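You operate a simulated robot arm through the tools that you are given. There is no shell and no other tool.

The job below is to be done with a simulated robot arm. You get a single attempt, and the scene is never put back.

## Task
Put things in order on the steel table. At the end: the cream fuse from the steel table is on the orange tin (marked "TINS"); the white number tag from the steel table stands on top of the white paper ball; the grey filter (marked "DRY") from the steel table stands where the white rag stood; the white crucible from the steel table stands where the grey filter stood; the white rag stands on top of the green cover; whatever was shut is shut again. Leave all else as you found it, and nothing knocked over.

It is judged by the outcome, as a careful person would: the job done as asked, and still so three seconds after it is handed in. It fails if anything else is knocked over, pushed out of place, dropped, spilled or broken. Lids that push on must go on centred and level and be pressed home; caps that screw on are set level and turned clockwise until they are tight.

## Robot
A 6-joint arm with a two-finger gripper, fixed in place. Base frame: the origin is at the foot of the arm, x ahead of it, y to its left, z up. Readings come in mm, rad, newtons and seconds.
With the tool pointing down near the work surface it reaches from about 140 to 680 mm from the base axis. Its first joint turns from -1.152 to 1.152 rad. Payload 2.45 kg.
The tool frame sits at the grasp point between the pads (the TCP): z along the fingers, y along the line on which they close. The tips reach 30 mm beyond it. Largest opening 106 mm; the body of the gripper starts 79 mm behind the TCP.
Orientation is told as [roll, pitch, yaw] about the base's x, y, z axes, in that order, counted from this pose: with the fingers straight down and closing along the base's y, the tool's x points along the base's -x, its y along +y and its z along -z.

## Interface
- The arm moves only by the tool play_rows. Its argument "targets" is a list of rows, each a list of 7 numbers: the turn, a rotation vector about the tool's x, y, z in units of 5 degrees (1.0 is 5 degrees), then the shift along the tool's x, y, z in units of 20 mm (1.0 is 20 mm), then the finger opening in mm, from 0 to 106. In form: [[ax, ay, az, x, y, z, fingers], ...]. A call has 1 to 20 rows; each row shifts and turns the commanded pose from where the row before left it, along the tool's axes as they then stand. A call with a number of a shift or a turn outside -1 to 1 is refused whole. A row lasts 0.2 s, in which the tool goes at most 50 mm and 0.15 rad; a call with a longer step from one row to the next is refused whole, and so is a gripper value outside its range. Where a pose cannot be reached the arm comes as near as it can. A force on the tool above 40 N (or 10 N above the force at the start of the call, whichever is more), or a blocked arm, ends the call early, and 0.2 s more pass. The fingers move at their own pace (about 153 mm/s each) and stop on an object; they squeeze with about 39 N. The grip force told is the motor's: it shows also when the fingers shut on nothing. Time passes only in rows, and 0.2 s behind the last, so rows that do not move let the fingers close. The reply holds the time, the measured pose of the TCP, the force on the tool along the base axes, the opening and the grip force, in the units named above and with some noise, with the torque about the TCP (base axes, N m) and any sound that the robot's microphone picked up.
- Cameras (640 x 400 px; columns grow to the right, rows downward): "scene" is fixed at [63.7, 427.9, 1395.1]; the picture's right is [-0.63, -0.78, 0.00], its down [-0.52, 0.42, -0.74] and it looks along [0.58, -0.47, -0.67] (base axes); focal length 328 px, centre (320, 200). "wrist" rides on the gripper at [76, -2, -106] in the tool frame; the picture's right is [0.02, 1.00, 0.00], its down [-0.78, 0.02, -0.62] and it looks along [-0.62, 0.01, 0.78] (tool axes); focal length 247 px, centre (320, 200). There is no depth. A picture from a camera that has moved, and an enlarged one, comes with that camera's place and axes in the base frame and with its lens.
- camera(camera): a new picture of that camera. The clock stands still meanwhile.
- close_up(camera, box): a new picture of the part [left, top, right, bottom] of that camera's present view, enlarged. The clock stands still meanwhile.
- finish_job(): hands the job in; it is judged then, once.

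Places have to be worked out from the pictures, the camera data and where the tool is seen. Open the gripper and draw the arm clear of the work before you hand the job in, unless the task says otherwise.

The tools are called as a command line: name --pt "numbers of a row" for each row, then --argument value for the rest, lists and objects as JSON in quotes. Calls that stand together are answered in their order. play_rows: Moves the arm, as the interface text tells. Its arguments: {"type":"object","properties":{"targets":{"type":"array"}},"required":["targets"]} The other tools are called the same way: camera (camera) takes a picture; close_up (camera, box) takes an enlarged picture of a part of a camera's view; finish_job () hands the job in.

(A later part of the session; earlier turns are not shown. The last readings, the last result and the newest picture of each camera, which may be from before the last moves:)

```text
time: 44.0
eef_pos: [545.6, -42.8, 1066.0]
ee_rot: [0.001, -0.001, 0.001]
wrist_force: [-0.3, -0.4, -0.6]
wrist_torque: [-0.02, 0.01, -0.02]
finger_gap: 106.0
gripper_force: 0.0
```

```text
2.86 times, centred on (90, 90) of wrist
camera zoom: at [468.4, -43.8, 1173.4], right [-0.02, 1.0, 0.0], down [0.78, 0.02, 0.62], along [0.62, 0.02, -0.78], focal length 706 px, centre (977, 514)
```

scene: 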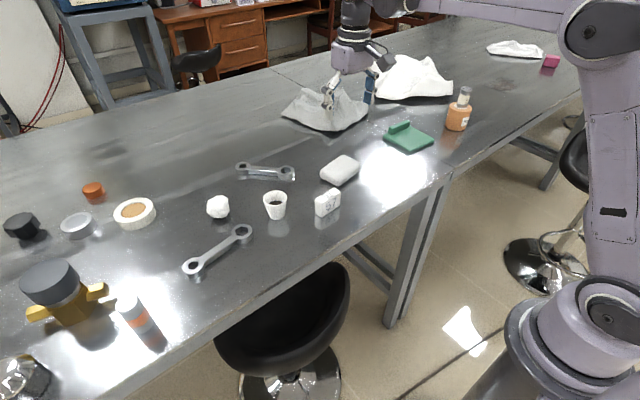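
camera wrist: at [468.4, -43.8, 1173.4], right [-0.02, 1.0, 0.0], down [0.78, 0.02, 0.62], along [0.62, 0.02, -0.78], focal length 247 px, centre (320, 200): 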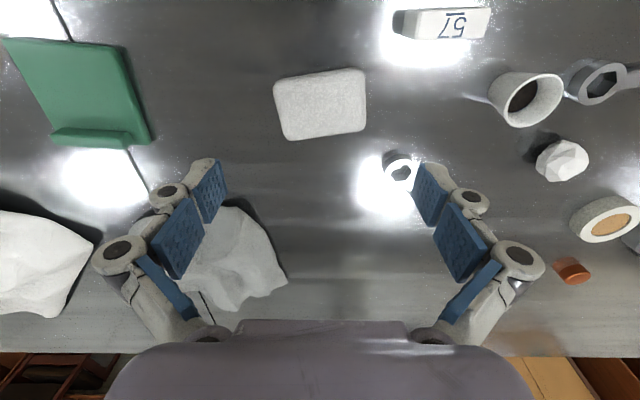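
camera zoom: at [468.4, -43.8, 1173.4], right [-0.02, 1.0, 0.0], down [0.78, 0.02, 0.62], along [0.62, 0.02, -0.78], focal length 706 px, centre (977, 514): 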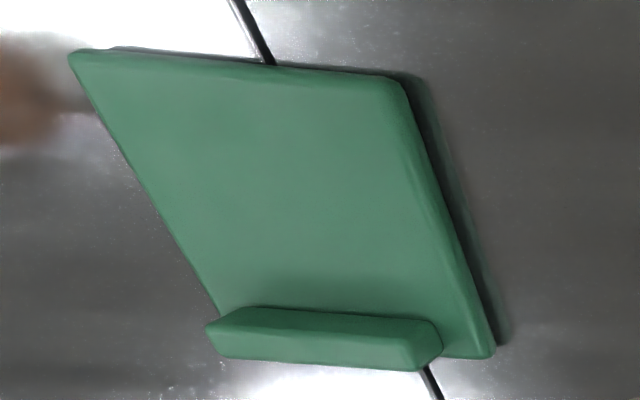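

Measured: rag centre ≈ (560.5, -38.7), about 89 × 68 mm, yaw ≈ +10°; the cover's flat part spans x≈505–587, y≈-357…-250, yaw ≈ -4.5°. I turn +10° and lower over the rag for a check view, planning to grip its long ends.

play_rows --pt "0 0 -1 0 0 0 106" --pt "0 0 -1 0 0 0 106" --pt "0 0 0 -0.775 0.067 0 106" --pt "0 0 0 0 0 1 106" --pt "0 0 0 0 0 1 106" --pt "0 0 0 0 0 1 106" --pt "0 0 0 0 0 1 106" --pt "0 0 0 0 0 1 106" --pt "0 0 0 0 0 0 106"

camera --camera "wrist"

close_up --camera "scene" --box '[290, 120, 410, 220]'

```text
time: 46.0
eef_pos: [559.9, -38.5, 965.9]
ee_rot: [0.0, -0.001, 0.177]
wrist_force: [-0.7, 0.9, 0.2]
wrist_torque: [-0.01, -0.01, -0.01]
finger_gap: 105.9
gripper_force: 0.0
```

```text
taken
camera wrist: at [484.2, -52.8, 1072.9], right [-0.2, 0.98, 0.0], down [0.77, 0.15, 0.62], along [0.61, 0.12, -0.78], focal length 247 px, centre (320, 200)
```

wrist: 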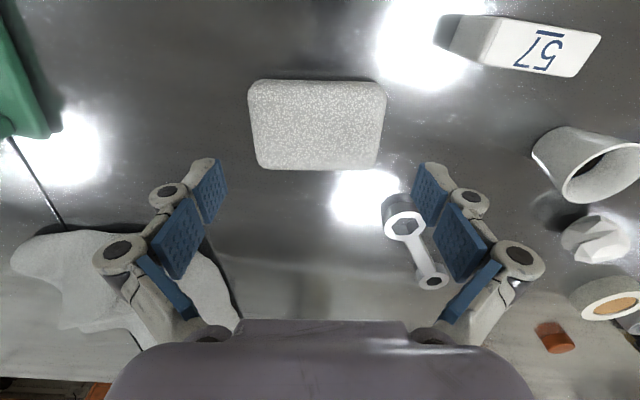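

```text
4.00 times, centred on (350, 170) of scene
camera zoom: at [63.7, 427.9, 1395.1], right [-0.63, -0.78, 0.0], down [-0.52, 0.42, -0.74], along [0.58, -0.47, -0.67], focal length 1310 px, centre (200, 320)
```

zoom: 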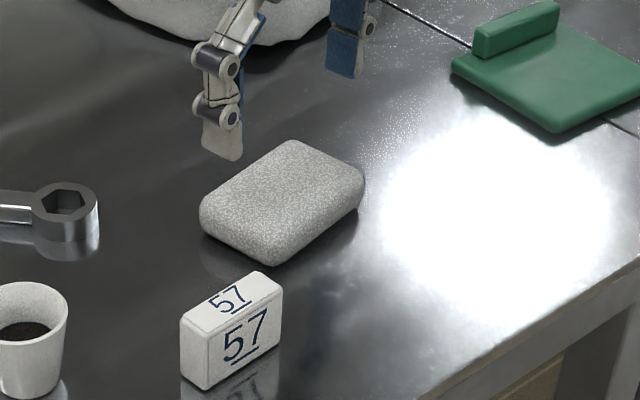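

The rag lines up with yaw +10° but is about 98–100 mm long — too tight for its long ends, so I'll grip its short side (~65 mm). First a finer look for its centre and height.

close_up --camera "wrist" --box '[230, 60, 400, 180]'

close_up --camera "scene" --box '[310, 145, 370, 195]'

```text
3.33 times, centred on (315, 120) of wrist
camera zoom: at [484.2, -52.8, 1072.9], right [-0.2, 0.98, 0.0], down [0.77, 0.15, 0.62], along [0.61, 0.12, -0.78], focal length 823 px, centre (337, 467)
```

zoom: 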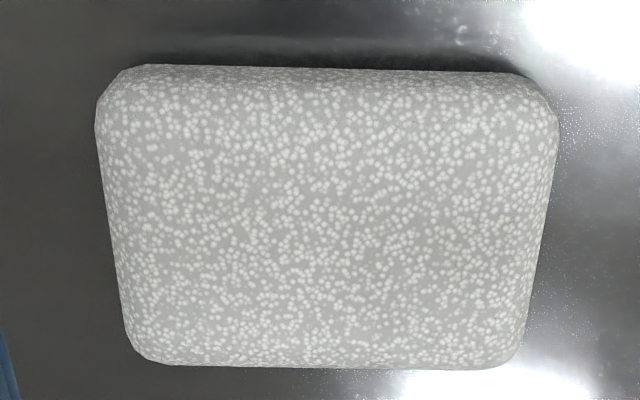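

```text
8.00 times, centred on (340, 170) of scene
camera zoom: at [63.7, 427.9, 1395.1], right [-0.63, -0.78, 0.0], down [-0.52, 0.42, -0.74], along [0.58, -0.47, -0.67], focal length 2620 px, centre (160, 440)
```

zoom: 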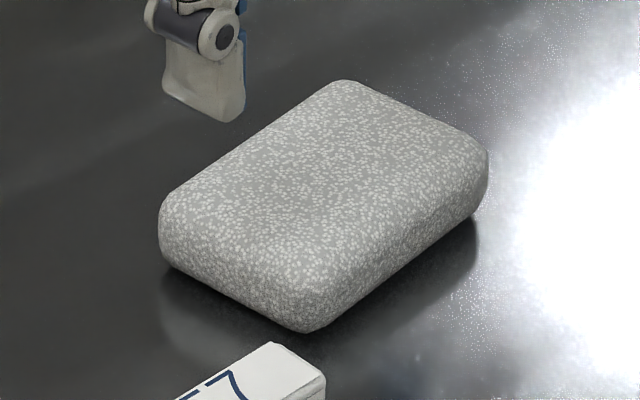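

Rag centre ≈ (560, -41), yaw 0.177, ≈66 × 99 × 30 mm. I rotate the tool by -90° to close across the short side.

play_rows --pt "0 0 1 0 0 0 106" --pt "0 0 1 0 0 0 106" --pt "0 0 1 0 0 0 106" --pt "0 0 1 0 0 0 106" --pt "0 0 1 0 0 0 106" --pt "0 0 1 0 0 0 106" --pt "0 0 1 0 0 0 106" --pt "0 0 1 0 0 0 106" --pt "0 0 1 0 0 0 106" --pt "0 0 1 0 0 0 106" --pt "0 0 1 0 0 0 106" --pt "0 0 1 0 0 0 106" --pt "0 0 1 0 0 0 106" --pt "0 0 1 0 0 0 106" --pt "0 0 1 0 0 0 106" --pt "0 0 1 0 0 0 106" --pt "0 0 1 0 0 0 106" --pt "0 0 1 0 0 0 106" --pt "0 0 0 0 0 0 106"

camera --camera "wrist"

camera --camera "scene"

```text
time: 50.0
eef_pos: [559.8, -38.5, 965.3]
ee_rot: [0.002, 0.0, -1.395]
wrist_force: [0.0, -1.0, 0.1]
wrist_torque: [0.0, -0.01, 0.0]
finger_gap: 105.8
gripper_force: 0.0
```

```text
taken
camera wrist: at [544.5, 37.2, 1073.6], right [0.98, 0.19, 0.0], down [0.15, -0.77, 0.62], along [0.12, -0.61, -0.78], focal length 247 px, centre (320, 200)
```

wrist: 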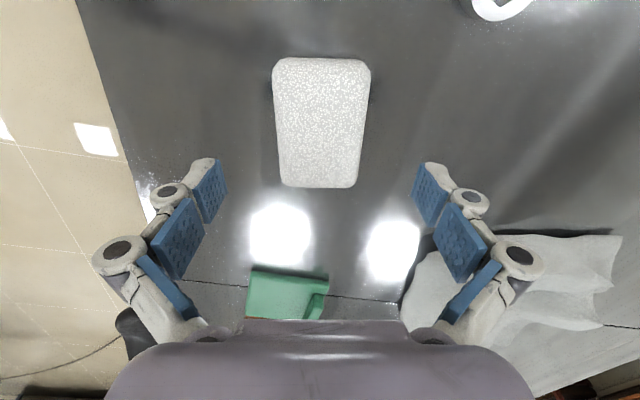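

```text
taken
```

scene: 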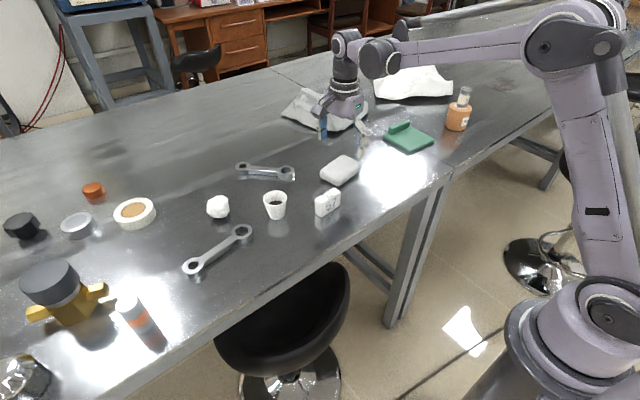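

The rag is centred between the fingers within 2 mm. I nudge and descend to TCP z≈904 (tips ~4 mm above the table).

play_rows --pt "0 0 0 -0.09 -0.03 0 106" --pt "0 0 0 0 0 0.75 106" --pt "0 0 0 0 0 0.75 106" --pt "0 0 0 0 0 0.75 106" --pt "0 0 0 0 0 0.5 106" --pt "0 0 0 0 0 0.3 106" --pt "0 0 0 0 0 0 106"

camera --camera "wrist"

close_up --camera "scene" --box '[300, 120, 400, 210]'

```text
time: 51.6
eef_pos: [559.0, -39.5, 906.4]
ee_rot: [0.002, 0.0, -1.395]
wrist_force: [1.0, -0.7, 0.1]
wrist_torque: [0.02, -0.01, 0.0]
finger_gap: 106.1
gripper_force: 0.0
```

```text
taken
camera wrist: at [544.4, 35.0, 1012.8], right [0.98, 0.2, 0.0], down [0.15, -0.77, 0.62], along [0.12, -0.61, -0.78], focal length 247 px, centre (320, 200)
```

wrist: 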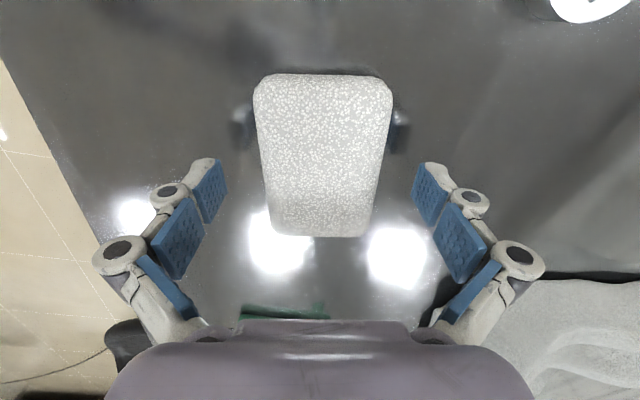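

```text
4.44 times, centred on (350, 165) of scene
camera zoom: at [63.7, 427.9, 1395.1], right [-0.63, -0.78, 0.0], down [-0.52, 0.42, -0.74], along [0.58, -0.47, -0.67], focal length 1456 px, centre (187, 356)
```

zoom: 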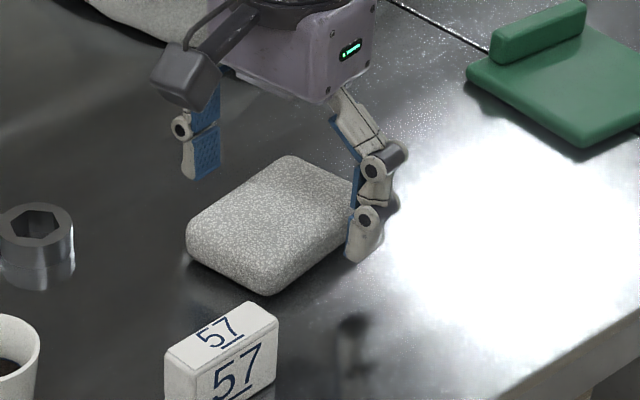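

The rag is centred between the fingertips. I lower 2 mm more and close.

play_rows --pt "0 0 0 0 0 0.1 106" --pt "0 0 0 0 0 0 85" --pt "0 0 0 0 0 0 70" --pt "0 0 0 0 0 0 55" --pt "0 0 0 0 0 0 55" --pt "0 0 0 0 0 0 55" --pt "0 0 0 0 0 0 55"

camera --camera "wrist"

```text
time: 53.2
eef_pos: [559.7, -38.1, 903.7]
ee_rot: [0.003, 0.0, -1.394]
wrist_force: [1.0, 0.4, 6.3]
wrist_torque: [-0.02, 0.06, 0.01]
finger_gap: 66.5
gripper_force: 39.0
```

```text
taken
camera wrist: at [544.6, 35.5, 1011.0], right [0.98, 0.2, 0.0], down [0.15, -0.77, 0.62], along [0.12, -0.61, -0.78], focal length 247 px, centre (320, 200)
```

wrist: 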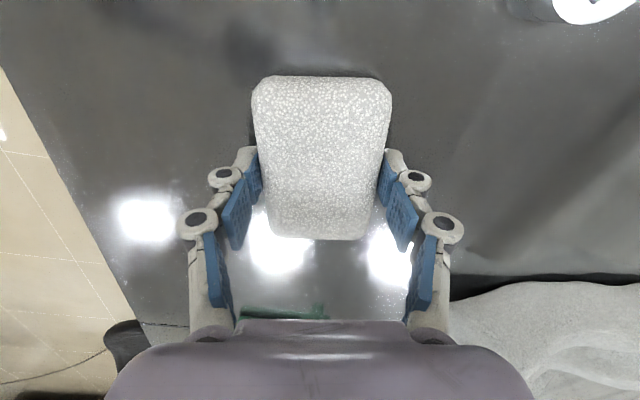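

Rag gripped (66.5 mm, 39 N); its spot is ≈ (559.5, -40). I lift it vertically.

play_rows --pt "0 0 0 0 0 -0.3 55" --pt "0 0 0 0 0 -0.7 55" --pt "0 0 0 0 0 -0.8 55" --pt "0 0 0 0 0 -0.8 55" --pt "0 0 0 0 0 -0.8 55" --pt "0 0 0 0 0 -0.8 55" --pt "0 0 0 0 0 -0.8 55" --pt "0 0 0 0 0 -0.5 55" --pt "0 0 0 0 0 0 55"

camera --camera "wrist"

camera --camera "scene"

```text
time: 55.2
eef_pos: [558.0, -40.9, 1013.7]
ee_rot: [0.004, 0.0, -1.394]
wrist_force: [-0.6, 0.2, -0.9]
wrist_torque: [-0.04, 0.0, -0.01]
finger_gap: 66.8
gripper_force: 39.2
```

```text
taken
camera wrist: at [543.8, 34.7, 1121.0], right [0.98, 0.2, 0.0], down [0.15, -0.77, 0.62], along [0.12, -0.61, -0.78], focal length 247 px, centre (320, 200)
```

wrist: 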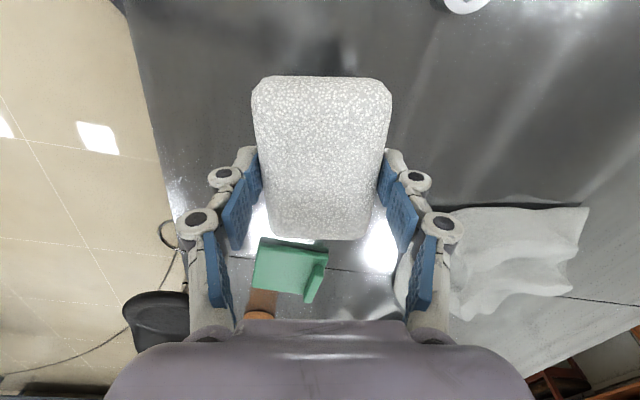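

```text
taken
```

scene: 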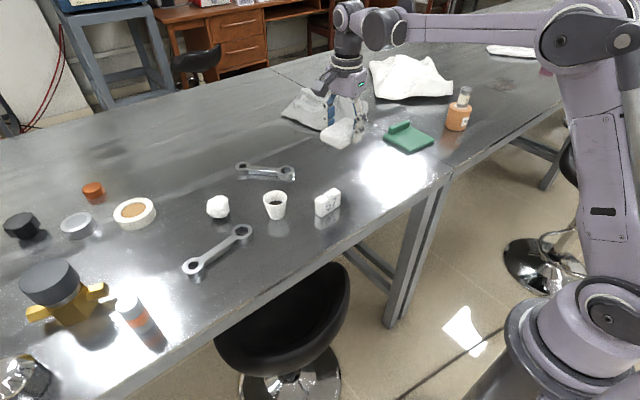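

Held well. I turn toward the cover's orientation and move partway, to view the cover ahead for alignment.

play_rows --pt "0 0 0.83 0 0 0 55" --pt "0 0 0.83 0 0 0 55" --pt "0 0 0.83 0 0 0 55" --pt "0 0 0 -0.4 -0.0437 0 55" --pt "0 0 0 -0.82 -0.0875 0 55" --pt "0 0 0 -0.82 -0.0875 0 55" --pt "0 0 0 -0.82 -0.0875 0 55" --pt "0 0 0 -0.82 -0.0875 0 55" --pt "0 0 0 -0.82 -0.0875 0 55" --pt "0 0 0 -0.82 -0.0875 0 55" --pt "0 0 0 -0.82 -0.0875 0 55" --pt "0 0 0 -0.4 -0.0437 0 55" --pt "0 0 0 0 0 0 55"

camera --camera "wrist"

```text
time: 58.0
eef_pos: [538.5, -169.9, 1014.4]
ee_rot: [0.001, -0.002, -1.613]
wrist_force: [-1.2, -0.5, -0.3]
wrist_torque: [0.0, -0.01, -0.02]
finger_gap: 66.8
gripper_force: 38.9
```

```text
taken
camera wrist: at [540.5, -93.3, 1120.7], right [1.0, -0.02, 0.0], down [-0.02, -0.78, 0.62], along [-0.01, -0.62, -0.78], focal length 247 px, centre (320, 200)
```

wrist: 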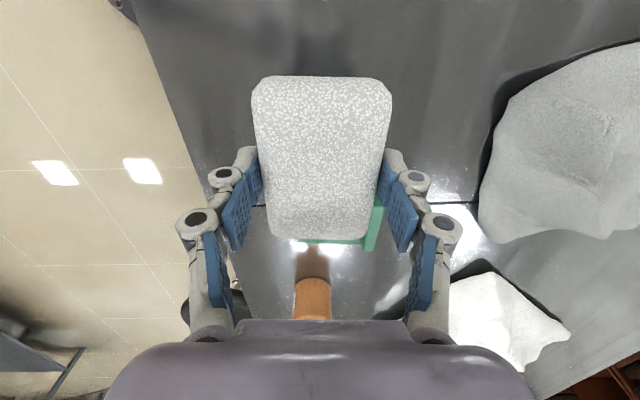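

close_up --camera "wrist" --box '[270, 190, 410, 270]'

close_up --camera "scene" --box '[370, 100, 450, 160]'

```text
4.57 times, centred on (340, 230) of wrist
camera zoom: at [540.5, -93.3, 1120.7], right [1.0, -0.02, 0.0], down [-0.02, -0.78, 0.62], along [-0.01, -0.62, -0.78], focal length 1129 px, centre (229, 63)
```

zoom: 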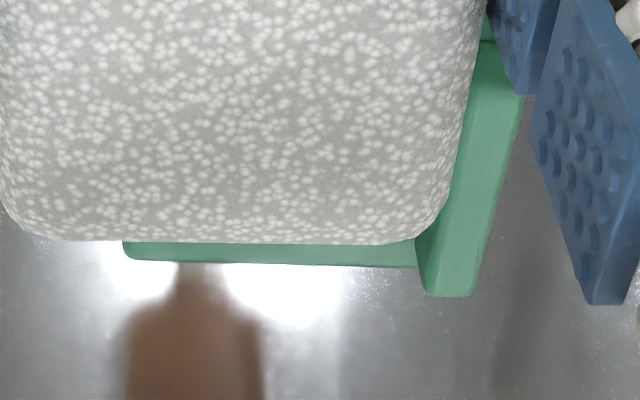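

```text
6.67 times, centred on (410, 130) of scene
camera zoom: at [63.8, 427.9, 1395.1], right [-0.63, -0.78, 0.0], down [-0.52, 0.42, -0.74], along [0.58, -0.47, -0.67], focal length 2184 px, centre (-280, 667)
```

zoom: 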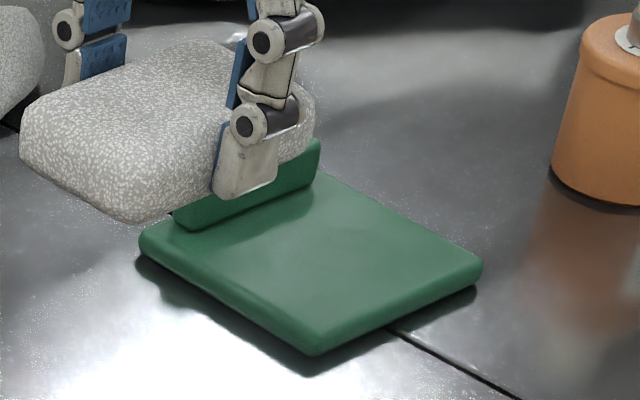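

The cover's yaw is about -4°. I adjust 1.3° and move over the cover's flat part, target (541, -306), still high.

play_rows --pt "0 0 0.26 0 0 0 55" --pt "0 0 0 -0.425 0.034 0 55" --pt "0 0 0 -0.85 0.068 0 55" --pt "0 0 0 -0.85 0.068 0 55" --pt "0 0 0 -0.85 0.068 0 55" --pt "0 0 0 -0.85 0.068 0 55" --pt "0 0 0 -0.85 0.068 0 55" --pt "0 0 0 -0.85 0.068 0 55" --pt "0 0 0 -0.85 0.068 0 55" --pt "0 0 0 -0.425 0.034 0 55" --pt "0 0 0 0 0 0.8 55" --pt "0 0 0 0 0 0.8 55" --pt "0 0 0 0 0 0 55"

camera --camera "wrist"

close_up --camera "scene" --box '[350, 60, 470, 170]'

```text
time: 60.8
eef_pos: [542.2, -305.7, 981.0]
ee_rot: [0.002, -0.002, -1.634]
wrist_force: [0.1, 0.7, -1.4]
wrist_torque: [-0.02, -0.02, -0.03]
finger_gap: 67.0
gripper_force: 38.7
```

```text
taken
camera wrist: at [545.3, -229.9, 1088.2], right [1.0, -0.04, 0.0], down [-0.03, -0.78, 0.62], along [-0.03, -0.62, -0.78], focal length 247 px, centre (320, 200)
```

wrist: 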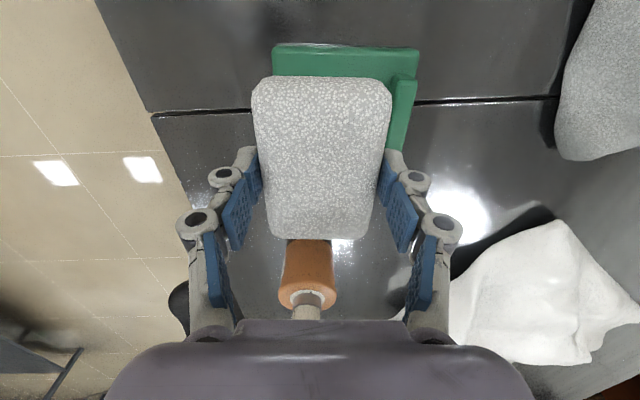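

```text
3.64 times, centred on (410, 115) of scene
camera zoom: at [63.8, 427.9, 1395.1], right [-0.63, -0.78, 0.0], down [-0.52, 0.42, -0.74], along [0.58, -0.47, -0.67], focal length 1191 px, centre (-7, 509)
```

zoom: 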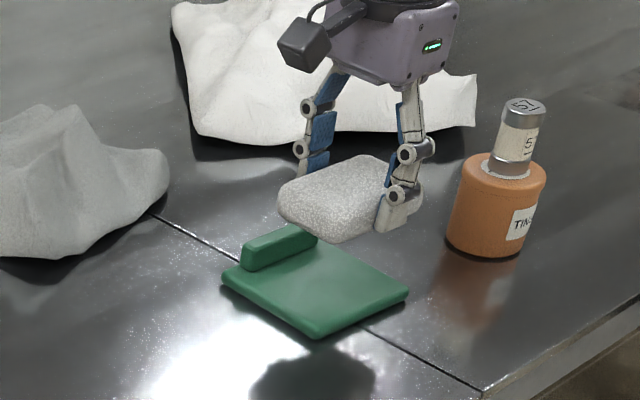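

Aligned with the cover edges. I nudge to (540.5, -309) and descend to about 8 mm above the cover.

play_rows --pt "0 0 0 -0.155 -0.08 0 55" --pt "0 0 0 0 0 0.6 55" --pt "0 0 0 0 0 0.6 55" --pt "0 0 0 0 0 0.6 55" --pt "0 0 0 0 0 0.6 55" --pt "0 0 0 0 0 0.4 55" --pt "0 0 0 0 0 0 55"

close_up --camera "scene" --box '[370, 90, 450, 160]'

camera --camera "wrist"

```text
time: 62.4
eef_pos: [540.5, -309.3, 925.1]
ee_rot: [0.003, 0.0, -1.636]
wrist_force: [0.3, 0.4, -1.2]
wrist_torque: [0.01, -0.02, 0.05]
finger_gap: 66.7
gripper_force: 39.2
```

```text
5.71 times, centred on (410, 125) of scene
camera zoom: at [63.8, 427.9, 1395.1], right [-0.63, -0.78, 0.0], down [-0.52, 0.42, -0.74], along [0.58, -0.47, -0.67], focal length 1872 px, centre (-194, 629)
```

zoom: 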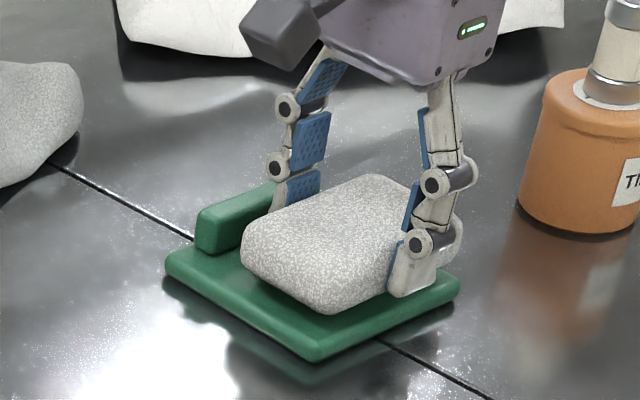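

```text
taken
camera wrist: at [543.5, -232.6, 1031.8], right [1.0, -0.04, 0.0], down [-0.03, -0.78, 0.62], along [-0.03, -0.62, -0.78], focal length 247 px, centre (320, 200)
```

wrist: 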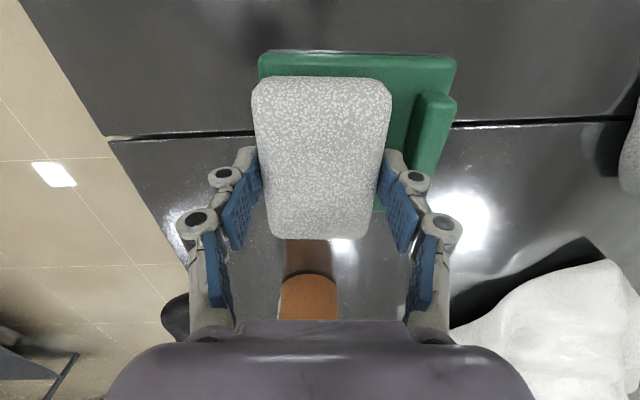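

Position looks good, with the far finger clear of the ridge. I lower gently in 1 mm steps watching the force.

play_rows --pt "0 0 0 0 0 0.05 55" --pt "0 0 0 0 0 0.05 55" --pt "0 0 0 0 0 0.05 55" --pt "0 0 0 0 0 0.05 55" --pt "0 0 0 0 0 0.05 55" --pt "0 0 0 0 0 0.05 55" --pt "0 0 0 0 0 0.05 55" --pt "0 0 0 0 0 0 55"

play_rows --pt "0 0 0 0 0 0.04 55" --pt "0 0 0 0 0 0 55"

play_rows --pt "0 0 0 0 0 0.04 55" --pt "0 0 0 0 0 0 55"

```text
time: 64.2
eef_pos: [540.6, -308.6, 918.3]
ee_rot: [0.003, -0.001, -1.636]
wrist_force: [0.7, -0.1, -0.5]
wrist_torque: [0.0, 0.02, 0.04]
finger_gap: 66.4
gripper_force: 39.1
```

```text
time: 64.8
eef_pos: [540.2, -307.9, 916.4]
ee_rot: [0.001, 0.0, -1.635]
wrist_force: [-1.1, 1.2, 0.4]
wrist_torque: [0.0, 0.0, -0.01]
finger_gap: 66.7
gripper_force: 39.1
```

```text
time: 65.4
eef_pos: [540.4, -310.0, 915.8]
ee_rot: [0.0, -0.001, -1.635]
wrist_force: [0.1, 0.4, 0.1]
wrist_torque: [-0.06, 0.03, 0.02]
finger_gap: 66.7
gripper_force: 38.5
```

play_rows --pt "0 0 0 0 0 0.04 55" --pt "0 0 0 0 0 0 55"

play_rows --pt "0 0 0 0 0 0.04 55" --pt "0 0 0 0 0 0 55"

close_up --camera "scene" --box '[385, 110, 435, 155]'

```text
time: 66.0
eef_pos: [540.9, -309.4, 915.7]
ee_rot: [0.002, 0.0, -1.635]
wrist_force: [0.5, 0.3, 15.4]
wrist_torque: [-0.02, 0.04, 0.04]
finger_gap: 66.7
gripper_force: 39.4
```

```text
time: 66.6
eef_pos: [540.8, -308.3, 916.3]
ee_rot: [0.001, 0.0, -1.635]
wrist_force: [1.9, 0.8, 36.8]
wrist_torque: [0.05, 0.0, 0.01]
finger_gap: 67.0
gripper_force: 39.4
```

```text
8.89 times, centred on (410, 132) of scene
camera zoom: at [63.2, 428.3, 1395.0], right [-0.63, -0.78, 0.0], down [-0.52, 0.42, -0.74], along [0.58, -0.47, -0.67], focal length 2911 px, centre (-480, 800)
```

zoom: 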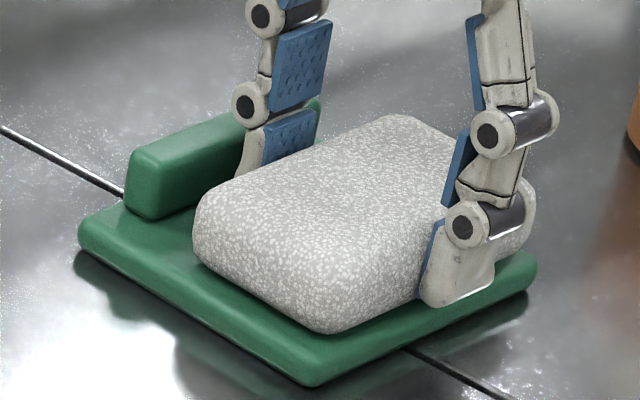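

Contact at 37 N; I ease up 1 mm, then open only to 75 mm so the far finger stays clear of the ridge, and check.

play_rows --pt "0 0 0 0 0 -0.05 55" --pt "0 0 0 0 0 0 66" --pt "0 0 0 0 0 0 69" --pt "0 0 0 0 0 0 72" --pt "0 0 0 0 0 0 75" --pt "0 0 0 0 0 0 75"

close_up --camera "scene" --box '[385, 110, 435, 155]'

camera --camera "wrist"

```text
time: 68.0
eef_pos: [541.2, -310.3, 916.1]
ee_rot: [0.002, 0.001, -1.636]
wrist_force: [0.0, 0.4, 0.7]
wrist_torque: [-0.01, 0.05, 0.01]
finger_gap: 75.1
gripper_force: 0.1
```

```text
8.89 times, centred on (410, 132) of scene
camera zoom: at [63.7, 427.9, 1395.1], right [-0.63, -0.78, 0.0], down [-0.52, 0.42, -0.74], along [0.58, -0.47, -0.67], focal length 2911 px, centre (-480, 800)
```

zoom: 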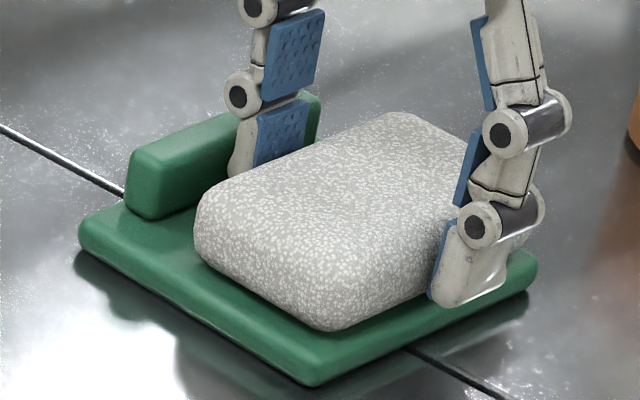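

```text
taken
camera wrist: at [543.7, -233.3, 1023.1], right [1.0, -0.04, 0.0], down [-0.03, -0.78, 0.62], along [-0.03, -0.62, -0.78], focal length 247 px, centre (320, 200)
```

wrist: 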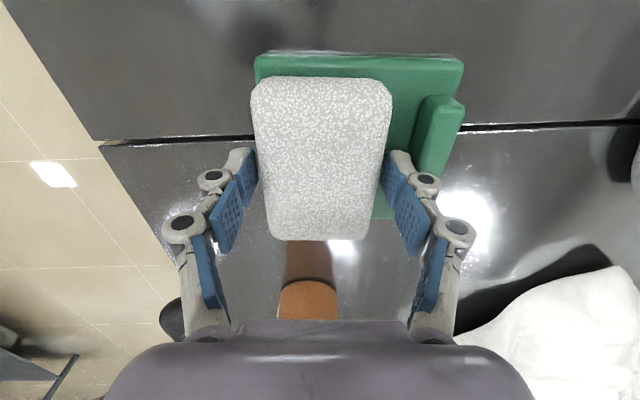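

Released cleanly. I raise straight up, then turn the tool back by 90°.

play_rows --pt "0 0 0 0 0 -0.2 75" --pt "0 0 0 0 0 -0.5 75" --pt "0 0 0 0 0 -0.8 75" --pt "0 0 0 0 0 -0.8 75" --pt "0 0 0 0 0 -0.8 75" --pt "0 0 0 0 0 -0.8 106" --pt "0 0 0 0 0 -0.8 106" --pt "0 0 0 0 0 -0.5 106" --pt "0 0 0 0 0 0 106"

play_rows --pt "0 0 -1 0.2 0 0 106" --pt "0 0 -1 0.2 0 0 106" --pt "0 0 -1 0.2 0 0 106" --pt "0 0 -1 0.2 0 0 106" --pt "0 0 -1 0.2 0 0 106" --pt "0 0 -1 0.2 0 0 106" --pt "0 0 -1 0.2 0 0 106" --pt "0 0 -1 0.2 0 0 106" --pt "0 0 -1 0.2 0 0 106" --pt "0 0 -1 0.2 0 0 106" --pt "0 0 -1 0.2 0 0 106" --pt "0 0 -1 0.2 0 0 106" --pt "0 0 -1 0.2 0 0 106" --pt "0 0 -1 0.2 0 0 106" --pt "0 0 -1 0.2 0 0 106" --pt "0 0 -1 0.2 0 0 106" --pt "0 0 -1 0.2 0 0 106" --pt "0 0 -1 0.2 0 0 106" --pt "0 0 -0.75 0 0 0 106" --pt "0 0 0 0 0 0 106"

camera --camera "scene"

close_up --camera "scene" --box '[370, 90, 490, 170]'

```text
time: 70.0
eef_pos: [540.2, -309.5, 1021.7]
ee_rot: [0.003, 0.0, -1.638]
wrist_force: [-0.3, -0.1, 0.0]
wrist_torque: [-0.01, 0.0, 0.0]
finger_gap: 106.1
gripper_force: 0.0
```

```text
time: 74.2
eef_pos: [499.9, -258.7, 1020.7]
ee_rot: [0.002, -0.002, 0.003]
wrist_force: [0.2, -0.8, 0.0]
wrist_torque: [0.03, -0.01, -0.02]
finger_gap: 105.9
gripper_force: 0.0
```

```text
taken
```

scene: 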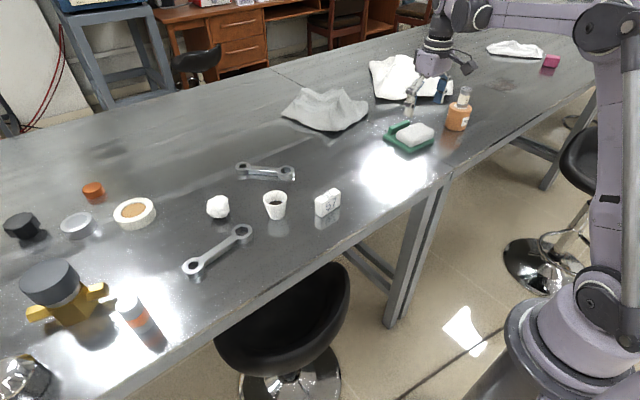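

```text
5.00 times, centred on (430, 130) of scene
camera zoom: at [63.7, 427.9, 1395.1], right [-0.63, -0.78, 0.0], down [-0.52, 0.42, -0.74], along [0.58, -0.47, -0.67], focal length 1638 px, centre (-230, 550)
```

zoom: 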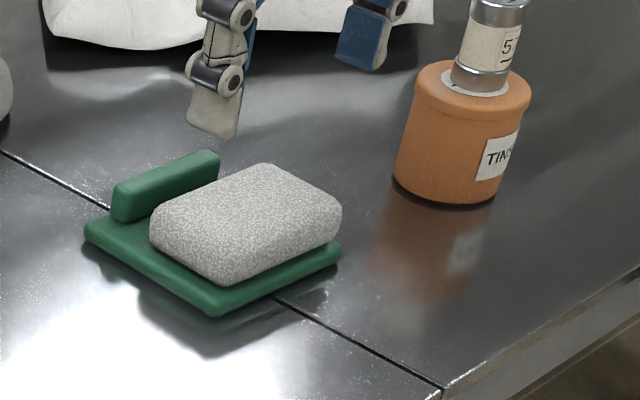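

The rag sits on the cover. Now I travel left at a safe height to view the DRY filter and its surroundings.

play_rows --pt "0 0 0 0.13 1 -0.13 106" --pt "0 0 0 0.13 1 -0.13 106" --pt "0 0 0 0.13 1 -0.13 106" --pt "0 0 0 0.13 1 -0.13 106" --pt "0 0 0 0.13 1 -0.13 106" --pt "0 0 0 0.13 1 -0.13 106" --pt "0 0 0 0.13 1 -0.13 106" --pt "0 0 0 0.13 1 -0.13 106" --pt "0 0 0 0.13 1 -0.13 106" --pt "0 0 0 0.13 1 -0.13 106" --pt "0 0 0 0.13 1 -0.13 106" --pt "0 0 0 0.13 1 -0.13 106" --pt "0 0 0 0.13 1 -0.13 106" --pt "0 0 0 0.13 1 -0.13 106" --pt "0 0 0 0.13 1 -0.13 106" --pt "0 0 0 0.13 1 -0.13 106" --pt "0 0 0 0.13 1 -0.13 106" --pt "0 0 0 0.13 1 -0.13 106" --pt "0 0 0 0.13 1 -0.13 106" --pt "0 0 0 0.13 1 -0.13 106"

camera --camera "wrist"

```text
time: 78.4
eef_pos: [446.4, 141.8, 1072.7]
ee_rot: [-0.001, 0.0, -0.001]
wrist_force: [0.0, 0.8, -0.4]
wrist_torque: [0.02, -0.01, -0.02]
finger_gap: 106.0
gripper_force: 0.0
```

```text
taken
camera wrist: at [370.4, 139.6, 1180.1], right [-0.02, 1.0, 0.0], down [0.78, 0.02, 0.62], along [0.62, 0.01, -0.78], focal length 247 px, centre (320, 200)
```

wrist: 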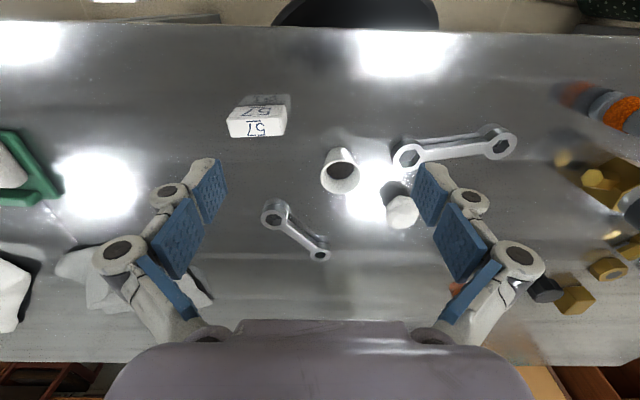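

close_up --camera "wrist" --box '[300, 130, 440, 240]'

close_up --camera "wrist" --box '[200, 80, 340, 180]'

play_rows --pt "0 0 0 0.13 1 0 106" --pt "0 0 0 0.13 1 0 106" --pt "0 0 0 0.13 1 0 106" --pt "0 0 0 0.13 1 0 106" --pt "0 0 0 0.13 1 0 106" --pt "0 0 0 0.13 1 0 106" --pt "0 0 0 0.13 1 0 106" --pt "0 0 0 0.13 1 0 106" --pt "0 0 0 0.13 1 0 106" --pt "0 0 0 0.13 1 0 106" --pt "0 0 0 0.13 1 0 106" --pt "0 0 0 0.13 1 0 106" --pt "0 0 0 0.13 1 0 106" --pt "0 0 0 0.13 1 0 106" --pt "0 0 0 0.13 1 0 106" --pt "0 0 0 0 0 0 106"

camera --camera "wrist"

camera --camera "scene"

```text
3.64 times, centred on (370, 185) of wrist
camera zoom: at [370.4, 139.6, 1180.1], right [-0.02, 1.0, 0.0], down [0.78, 0.02, 0.62], along [0.62, 0.01, -0.78], focal length 898 px, centre (138, 254)
```

zoom: 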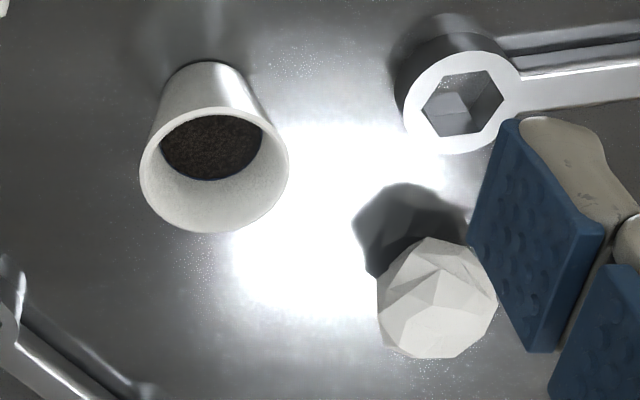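

```text
4.00 times, centred on (270, 130) of wrist
camera zoom: at [370.4, 139.6, 1180.1], right [-0.02, 1.0, 0.0], down [0.78, 0.02, 0.62], along [0.62, 0.01, -0.78], focal length 988 px, centre (520, 480)
```

zoom: 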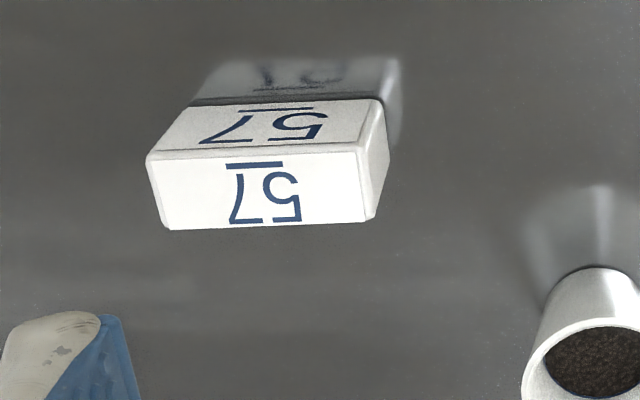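

```text
time: 81.8
eef_pos: [407.3, 441.8, 1072.6]
ee_rot: [0.001, -0.002, 0.002]
wrist_force: [0.1, -0.4, 0.4]
wrist_torque: [0.02, -0.02, 0.03]
finger_gap: 106.1
gripper_force: 0.1
```

```text
taken
camera wrist: at [331.6, 440.7, 1179.6], right [-0.02, 1.0, 0.0], down [0.78, 0.02, 0.62], along [0.62, 0.01, -0.78], focal length 247 px, centre (320, 200)
```

wrist: 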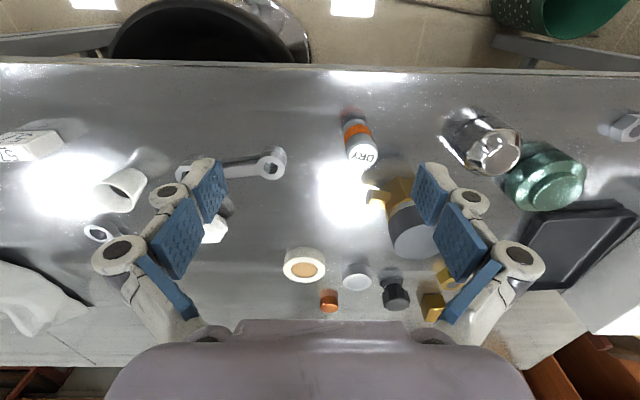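

```text
taken
```

scene: 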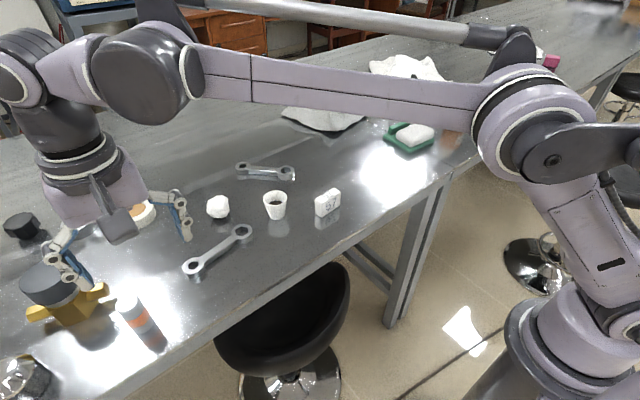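

The filter is in view near column 362. I zoom in to measure it and the valve beside it.

close_up --camera "wrist" --box '[320, 90, 460, 200]'

close_up --camera "scene" --box '[20, 250, 180, 370]'

```text
3.64 times, centred on (390, 145) of wrist
camera zoom: at [331.6, 440.7, 1179.6], right [-0.02, 1.0, 0.0], down [0.78, 0.02, 0.62], along [0.62, 0.01, -0.78], focal length 898 px, centre (66, 400)
```

zoom: 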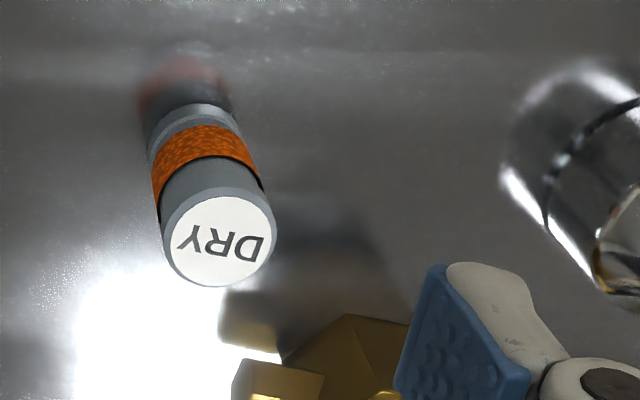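

```text
3.33 times, centred on (100, 310) of scene
camera zoom: at [63.7, 427.9, 1395.1], right [-0.63, -0.78, 0.0], down [-0.52, 0.42, -0.74], along [0.58, -0.47, -0.67], focal length 1092 px, centre (1053, -167)
```

zoom: 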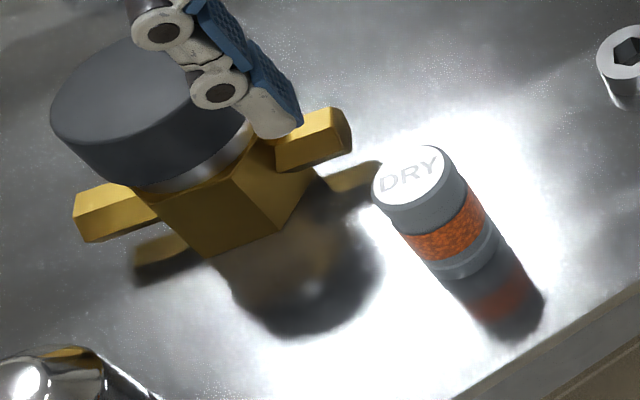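

Filter axis ≈ (465, 491), top z≈930, diameter ≈36 mm; the valve handle is ~45 mm beyond it, the bottle further left. I turn to yaw 0.8125, tilt 15° outward and hover above it.

play_rows --pt "0 0 -0.931 0 0 0 106" --pt "0 0 -0.931 0 0 0 106" --pt "0 0 -0.931 0 0 0 106" --pt "0 0 -0.931 0 0 0 106" --pt "0 0 -0.931 0 0 0 106" --pt "0 0 -0.931 0 0 0 106" --pt "0 0 -0.931 0 0 0 106" --pt "0 0 -0.931 0 0 0 106" --pt "0 0 -0.931 0 0 0 106" --pt "0 0 -0.931 0 0 0 106" --pt "0 -1 0 0 0 0 106" --pt "0 -1 0 0 0 0 106" --pt "0 -1 0 0 0 0 106" --pt "0 0 0 -0.566 -0.081 0.8 80" --pt "0 0 0 -0.566 -0.081 0.8 80" --pt "0 0 0 -0.566 -0.081 0.8 80" --pt "0 0 0 -0.566 -0.081 0.8 80" --pt "0 0 0 -0.566 -0.081 0.8 80" --pt "0 0 0 0 0 0 80"

camera --camera "wrist"

camera --camera "scene"

```text
time: 85.8
eef_pos: [464.9, 490.5, 1010.1]
ee_rot: [-0.001, -0.262, 0.815]
wrist_force: [-0.6, 0.5, 0.6]
wrist_torque: [0.01, 0.01, -0.01]
finger_gap: 80.1
gripper_force: 0.0
```

```text
taken
camera wrist: at [397.5, 415.6, 1094.1], right [-0.74, 0.67, -0.01], down [0.4, 0.44, 0.8], along [0.54, 0.59, -0.59], focal length 247 px, centre (320, 200)
```

wrist: 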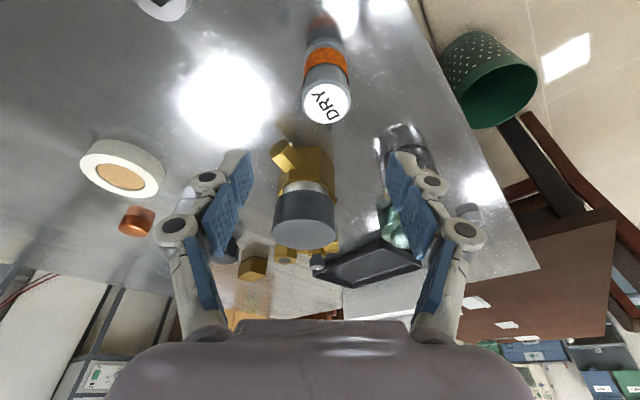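

```text
taken
```

scene: 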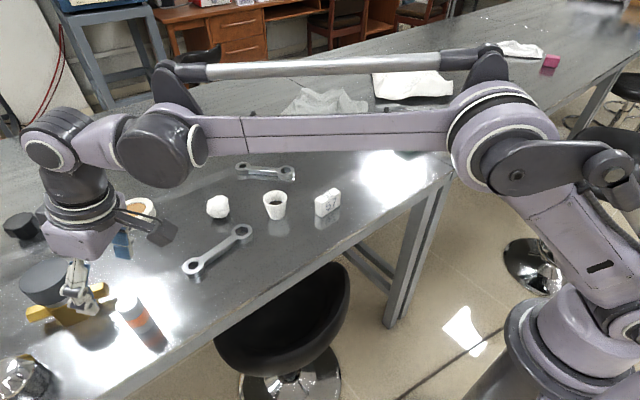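

close_up --camera "wrist" --box '[260, 20, 390, 140]'

close_up --camera "scene" --box '[90, 270, 190, 360]'

```text
3.33 times, centred on (325, 80) of wrist
camera zoom: at [397.5, 415.6, 1094.1], right [-0.74, 0.67, -0.01], down [0.4, 0.44, 0.8], along [0.54, 0.59, -0.59], focal length 823 px, centre (303, 600)
```

zoom: 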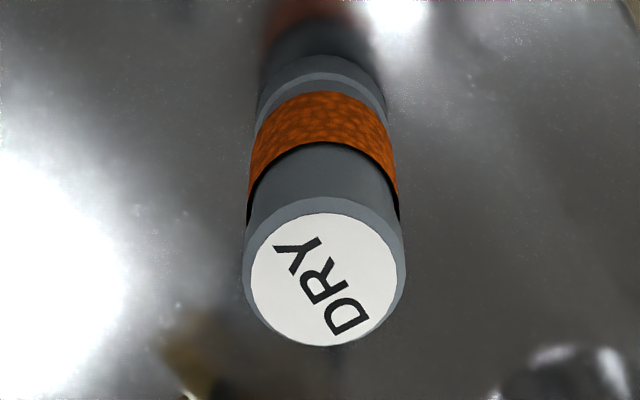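

```text
4.44 times, centred on (140, 315) of scene
camera zoom: at [63.8, 427.9, 1395.1], right [-0.63, -0.78, 0.0], down [-0.52, 0.42, -0.74], along [0.58, -0.47, -0.67], focal length 1456 px, centre (1120, -311)
```

zoom: 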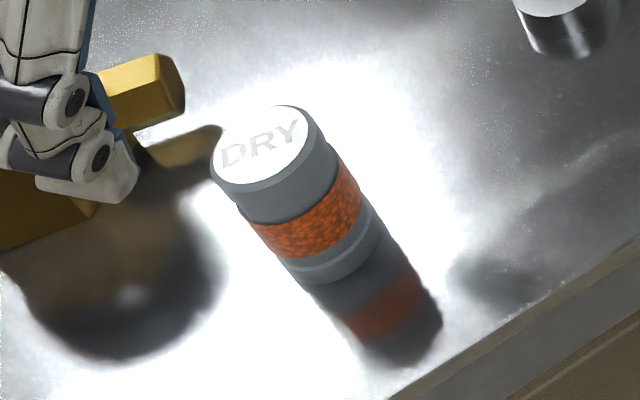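

Tool is aligned with the filter axis (≈464.5, 491). I descend vertically to TCP z≈910.

play_rows --pt "0 0 0 0.185 0.03 0.69 80" --pt "0 0 0 0.185 0 0.69 80" --pt "0 0 0 0.185 0 0.69 80" --pt "0 0 0 0.185 0 0.69 80" --pt "0 0 0 0.185 0 0.69 80" --pt "0 0 0 0.185 0 0.69 80" --pt "0 0 0 0.185 0 0.69 80" --pt "0 0 0 0 0 0 80"

camera --camera "wrist"

camera --camera "scene"

```text
time: 87.6
eef_pos: [465.8, 490.3, 910.8]
ee_rot: [0.002, -0.263, 0.815]
wrist_force: [-1.2, 0.4, 0.7]
wrist_torque: [0.01, 0.01, -0.02]
finger_gap: 80.3
gripper_force: 0.2
```

```text
taken
camera wrist: at [397.5, 415.4, 993.9], right [-0.74, 0.67, -0.01], down [0.4, 0.44, 0.8], along [0.54, 0.59, -0.59], focal length 247 px, centre (320, 200)
```

wrist: 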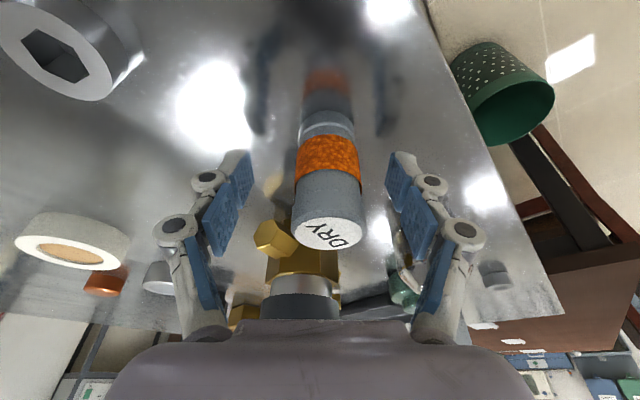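

```text
taken
```

scene: 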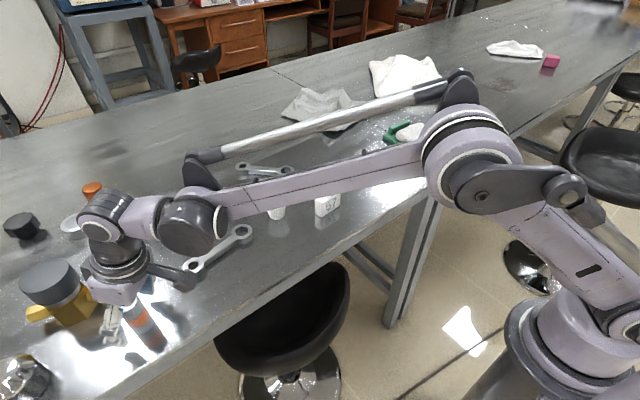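

close_up --camera "wrist" --box '[190, 90, 450, 270]'

```text
2.22 times, centred on (320, 180) of wrist
camera zoom: at [397.5, 415.4, 993.9], right [-0.74, 0.67, -0.01], down [0.4, 0.44, 0.8], along [0.54, 0.59, -0.59], focal length 549 px, centre (320, 244)
```

zoom: 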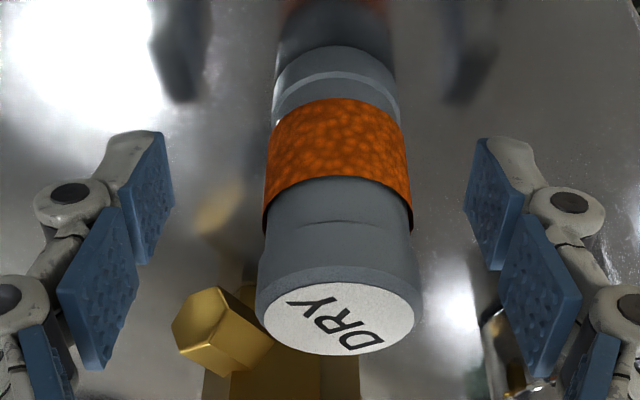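

The filter sits ~4 mm toward the tool's +y side, so I shift 3.8 mm that way to centre it, then close.

play_rows --pt "0 0 0 0 0.19 0 80" --pt "0 0 0 0 0 0 80"

close_up --camera "wrist" --box '[190, 90, 450, 270]'

```text
time: 88.2
eef_pos: [462.5, 493.0, 910.2]
ee_rot: [0.001, -0.264, 0.818]
wrist_force: [-0.2, -0.7, 0.5]
wrist_torque: [0.01, -0.02, -0.02]
finger_gap: 80.0
gripper_force: 0.1
```

```text
2.22 times, centred on (320, 180) of wrist
camera zoom: at [394.1, 418.4, 994.2], right [-0.74, 0.67, -0.01], down [0.4, 0.44, 0.8], along [0.54, 0.59, -0.59], focal length 549 px, centre (320, 244)
```

zoom: 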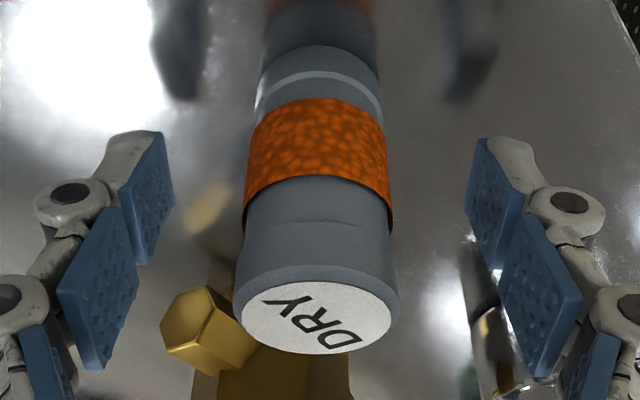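

Now centred within 1 mm. I nudge back 0.6 mm and close the fingers.

play_rows --pt "0 0 0 0 -0.03 0 80" --pt "0 0 0 0 0 0 60" --pt "0 0 0 0 0 0 42" --pt "0 0 0 0 0 0 25" --pt "0 0 0 0 0 0 25" --pt "0 0 0 0 0 0 25"

close_up --camera "wrist" --box '[190, 90, 450, 270]'

```text
time: 89.6
eef_pos: [461.5, 491.9, 909.1]
ee_rot: [0.0, -0.262, 0.818]
wrist_force: [-0.7, 0.6, -0.4]
wrist_torque: [0.0, -0.01, 0.02]
finger_gap: 32.6
gripper_force: 38.9
```

```text
2.22 times, centred on (320, 180) of wrist
camera zoom: at [393.9, 418.2, 993.7], right [-0.74, 0.67, -0.01], down [0.4, 0.44, 0.8], along [0.54, 0.59, -0.59], focal length 549 px, centre (320, 244)
```

zoom: 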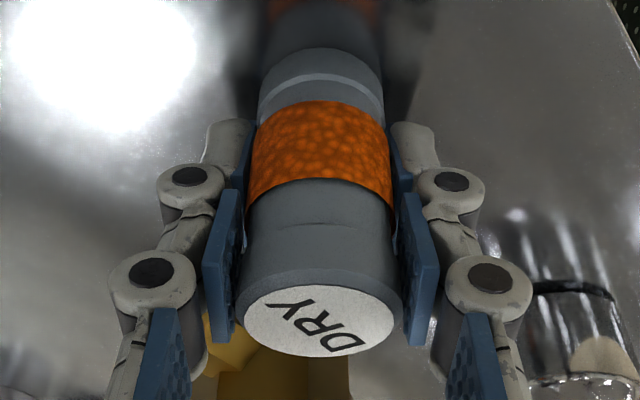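

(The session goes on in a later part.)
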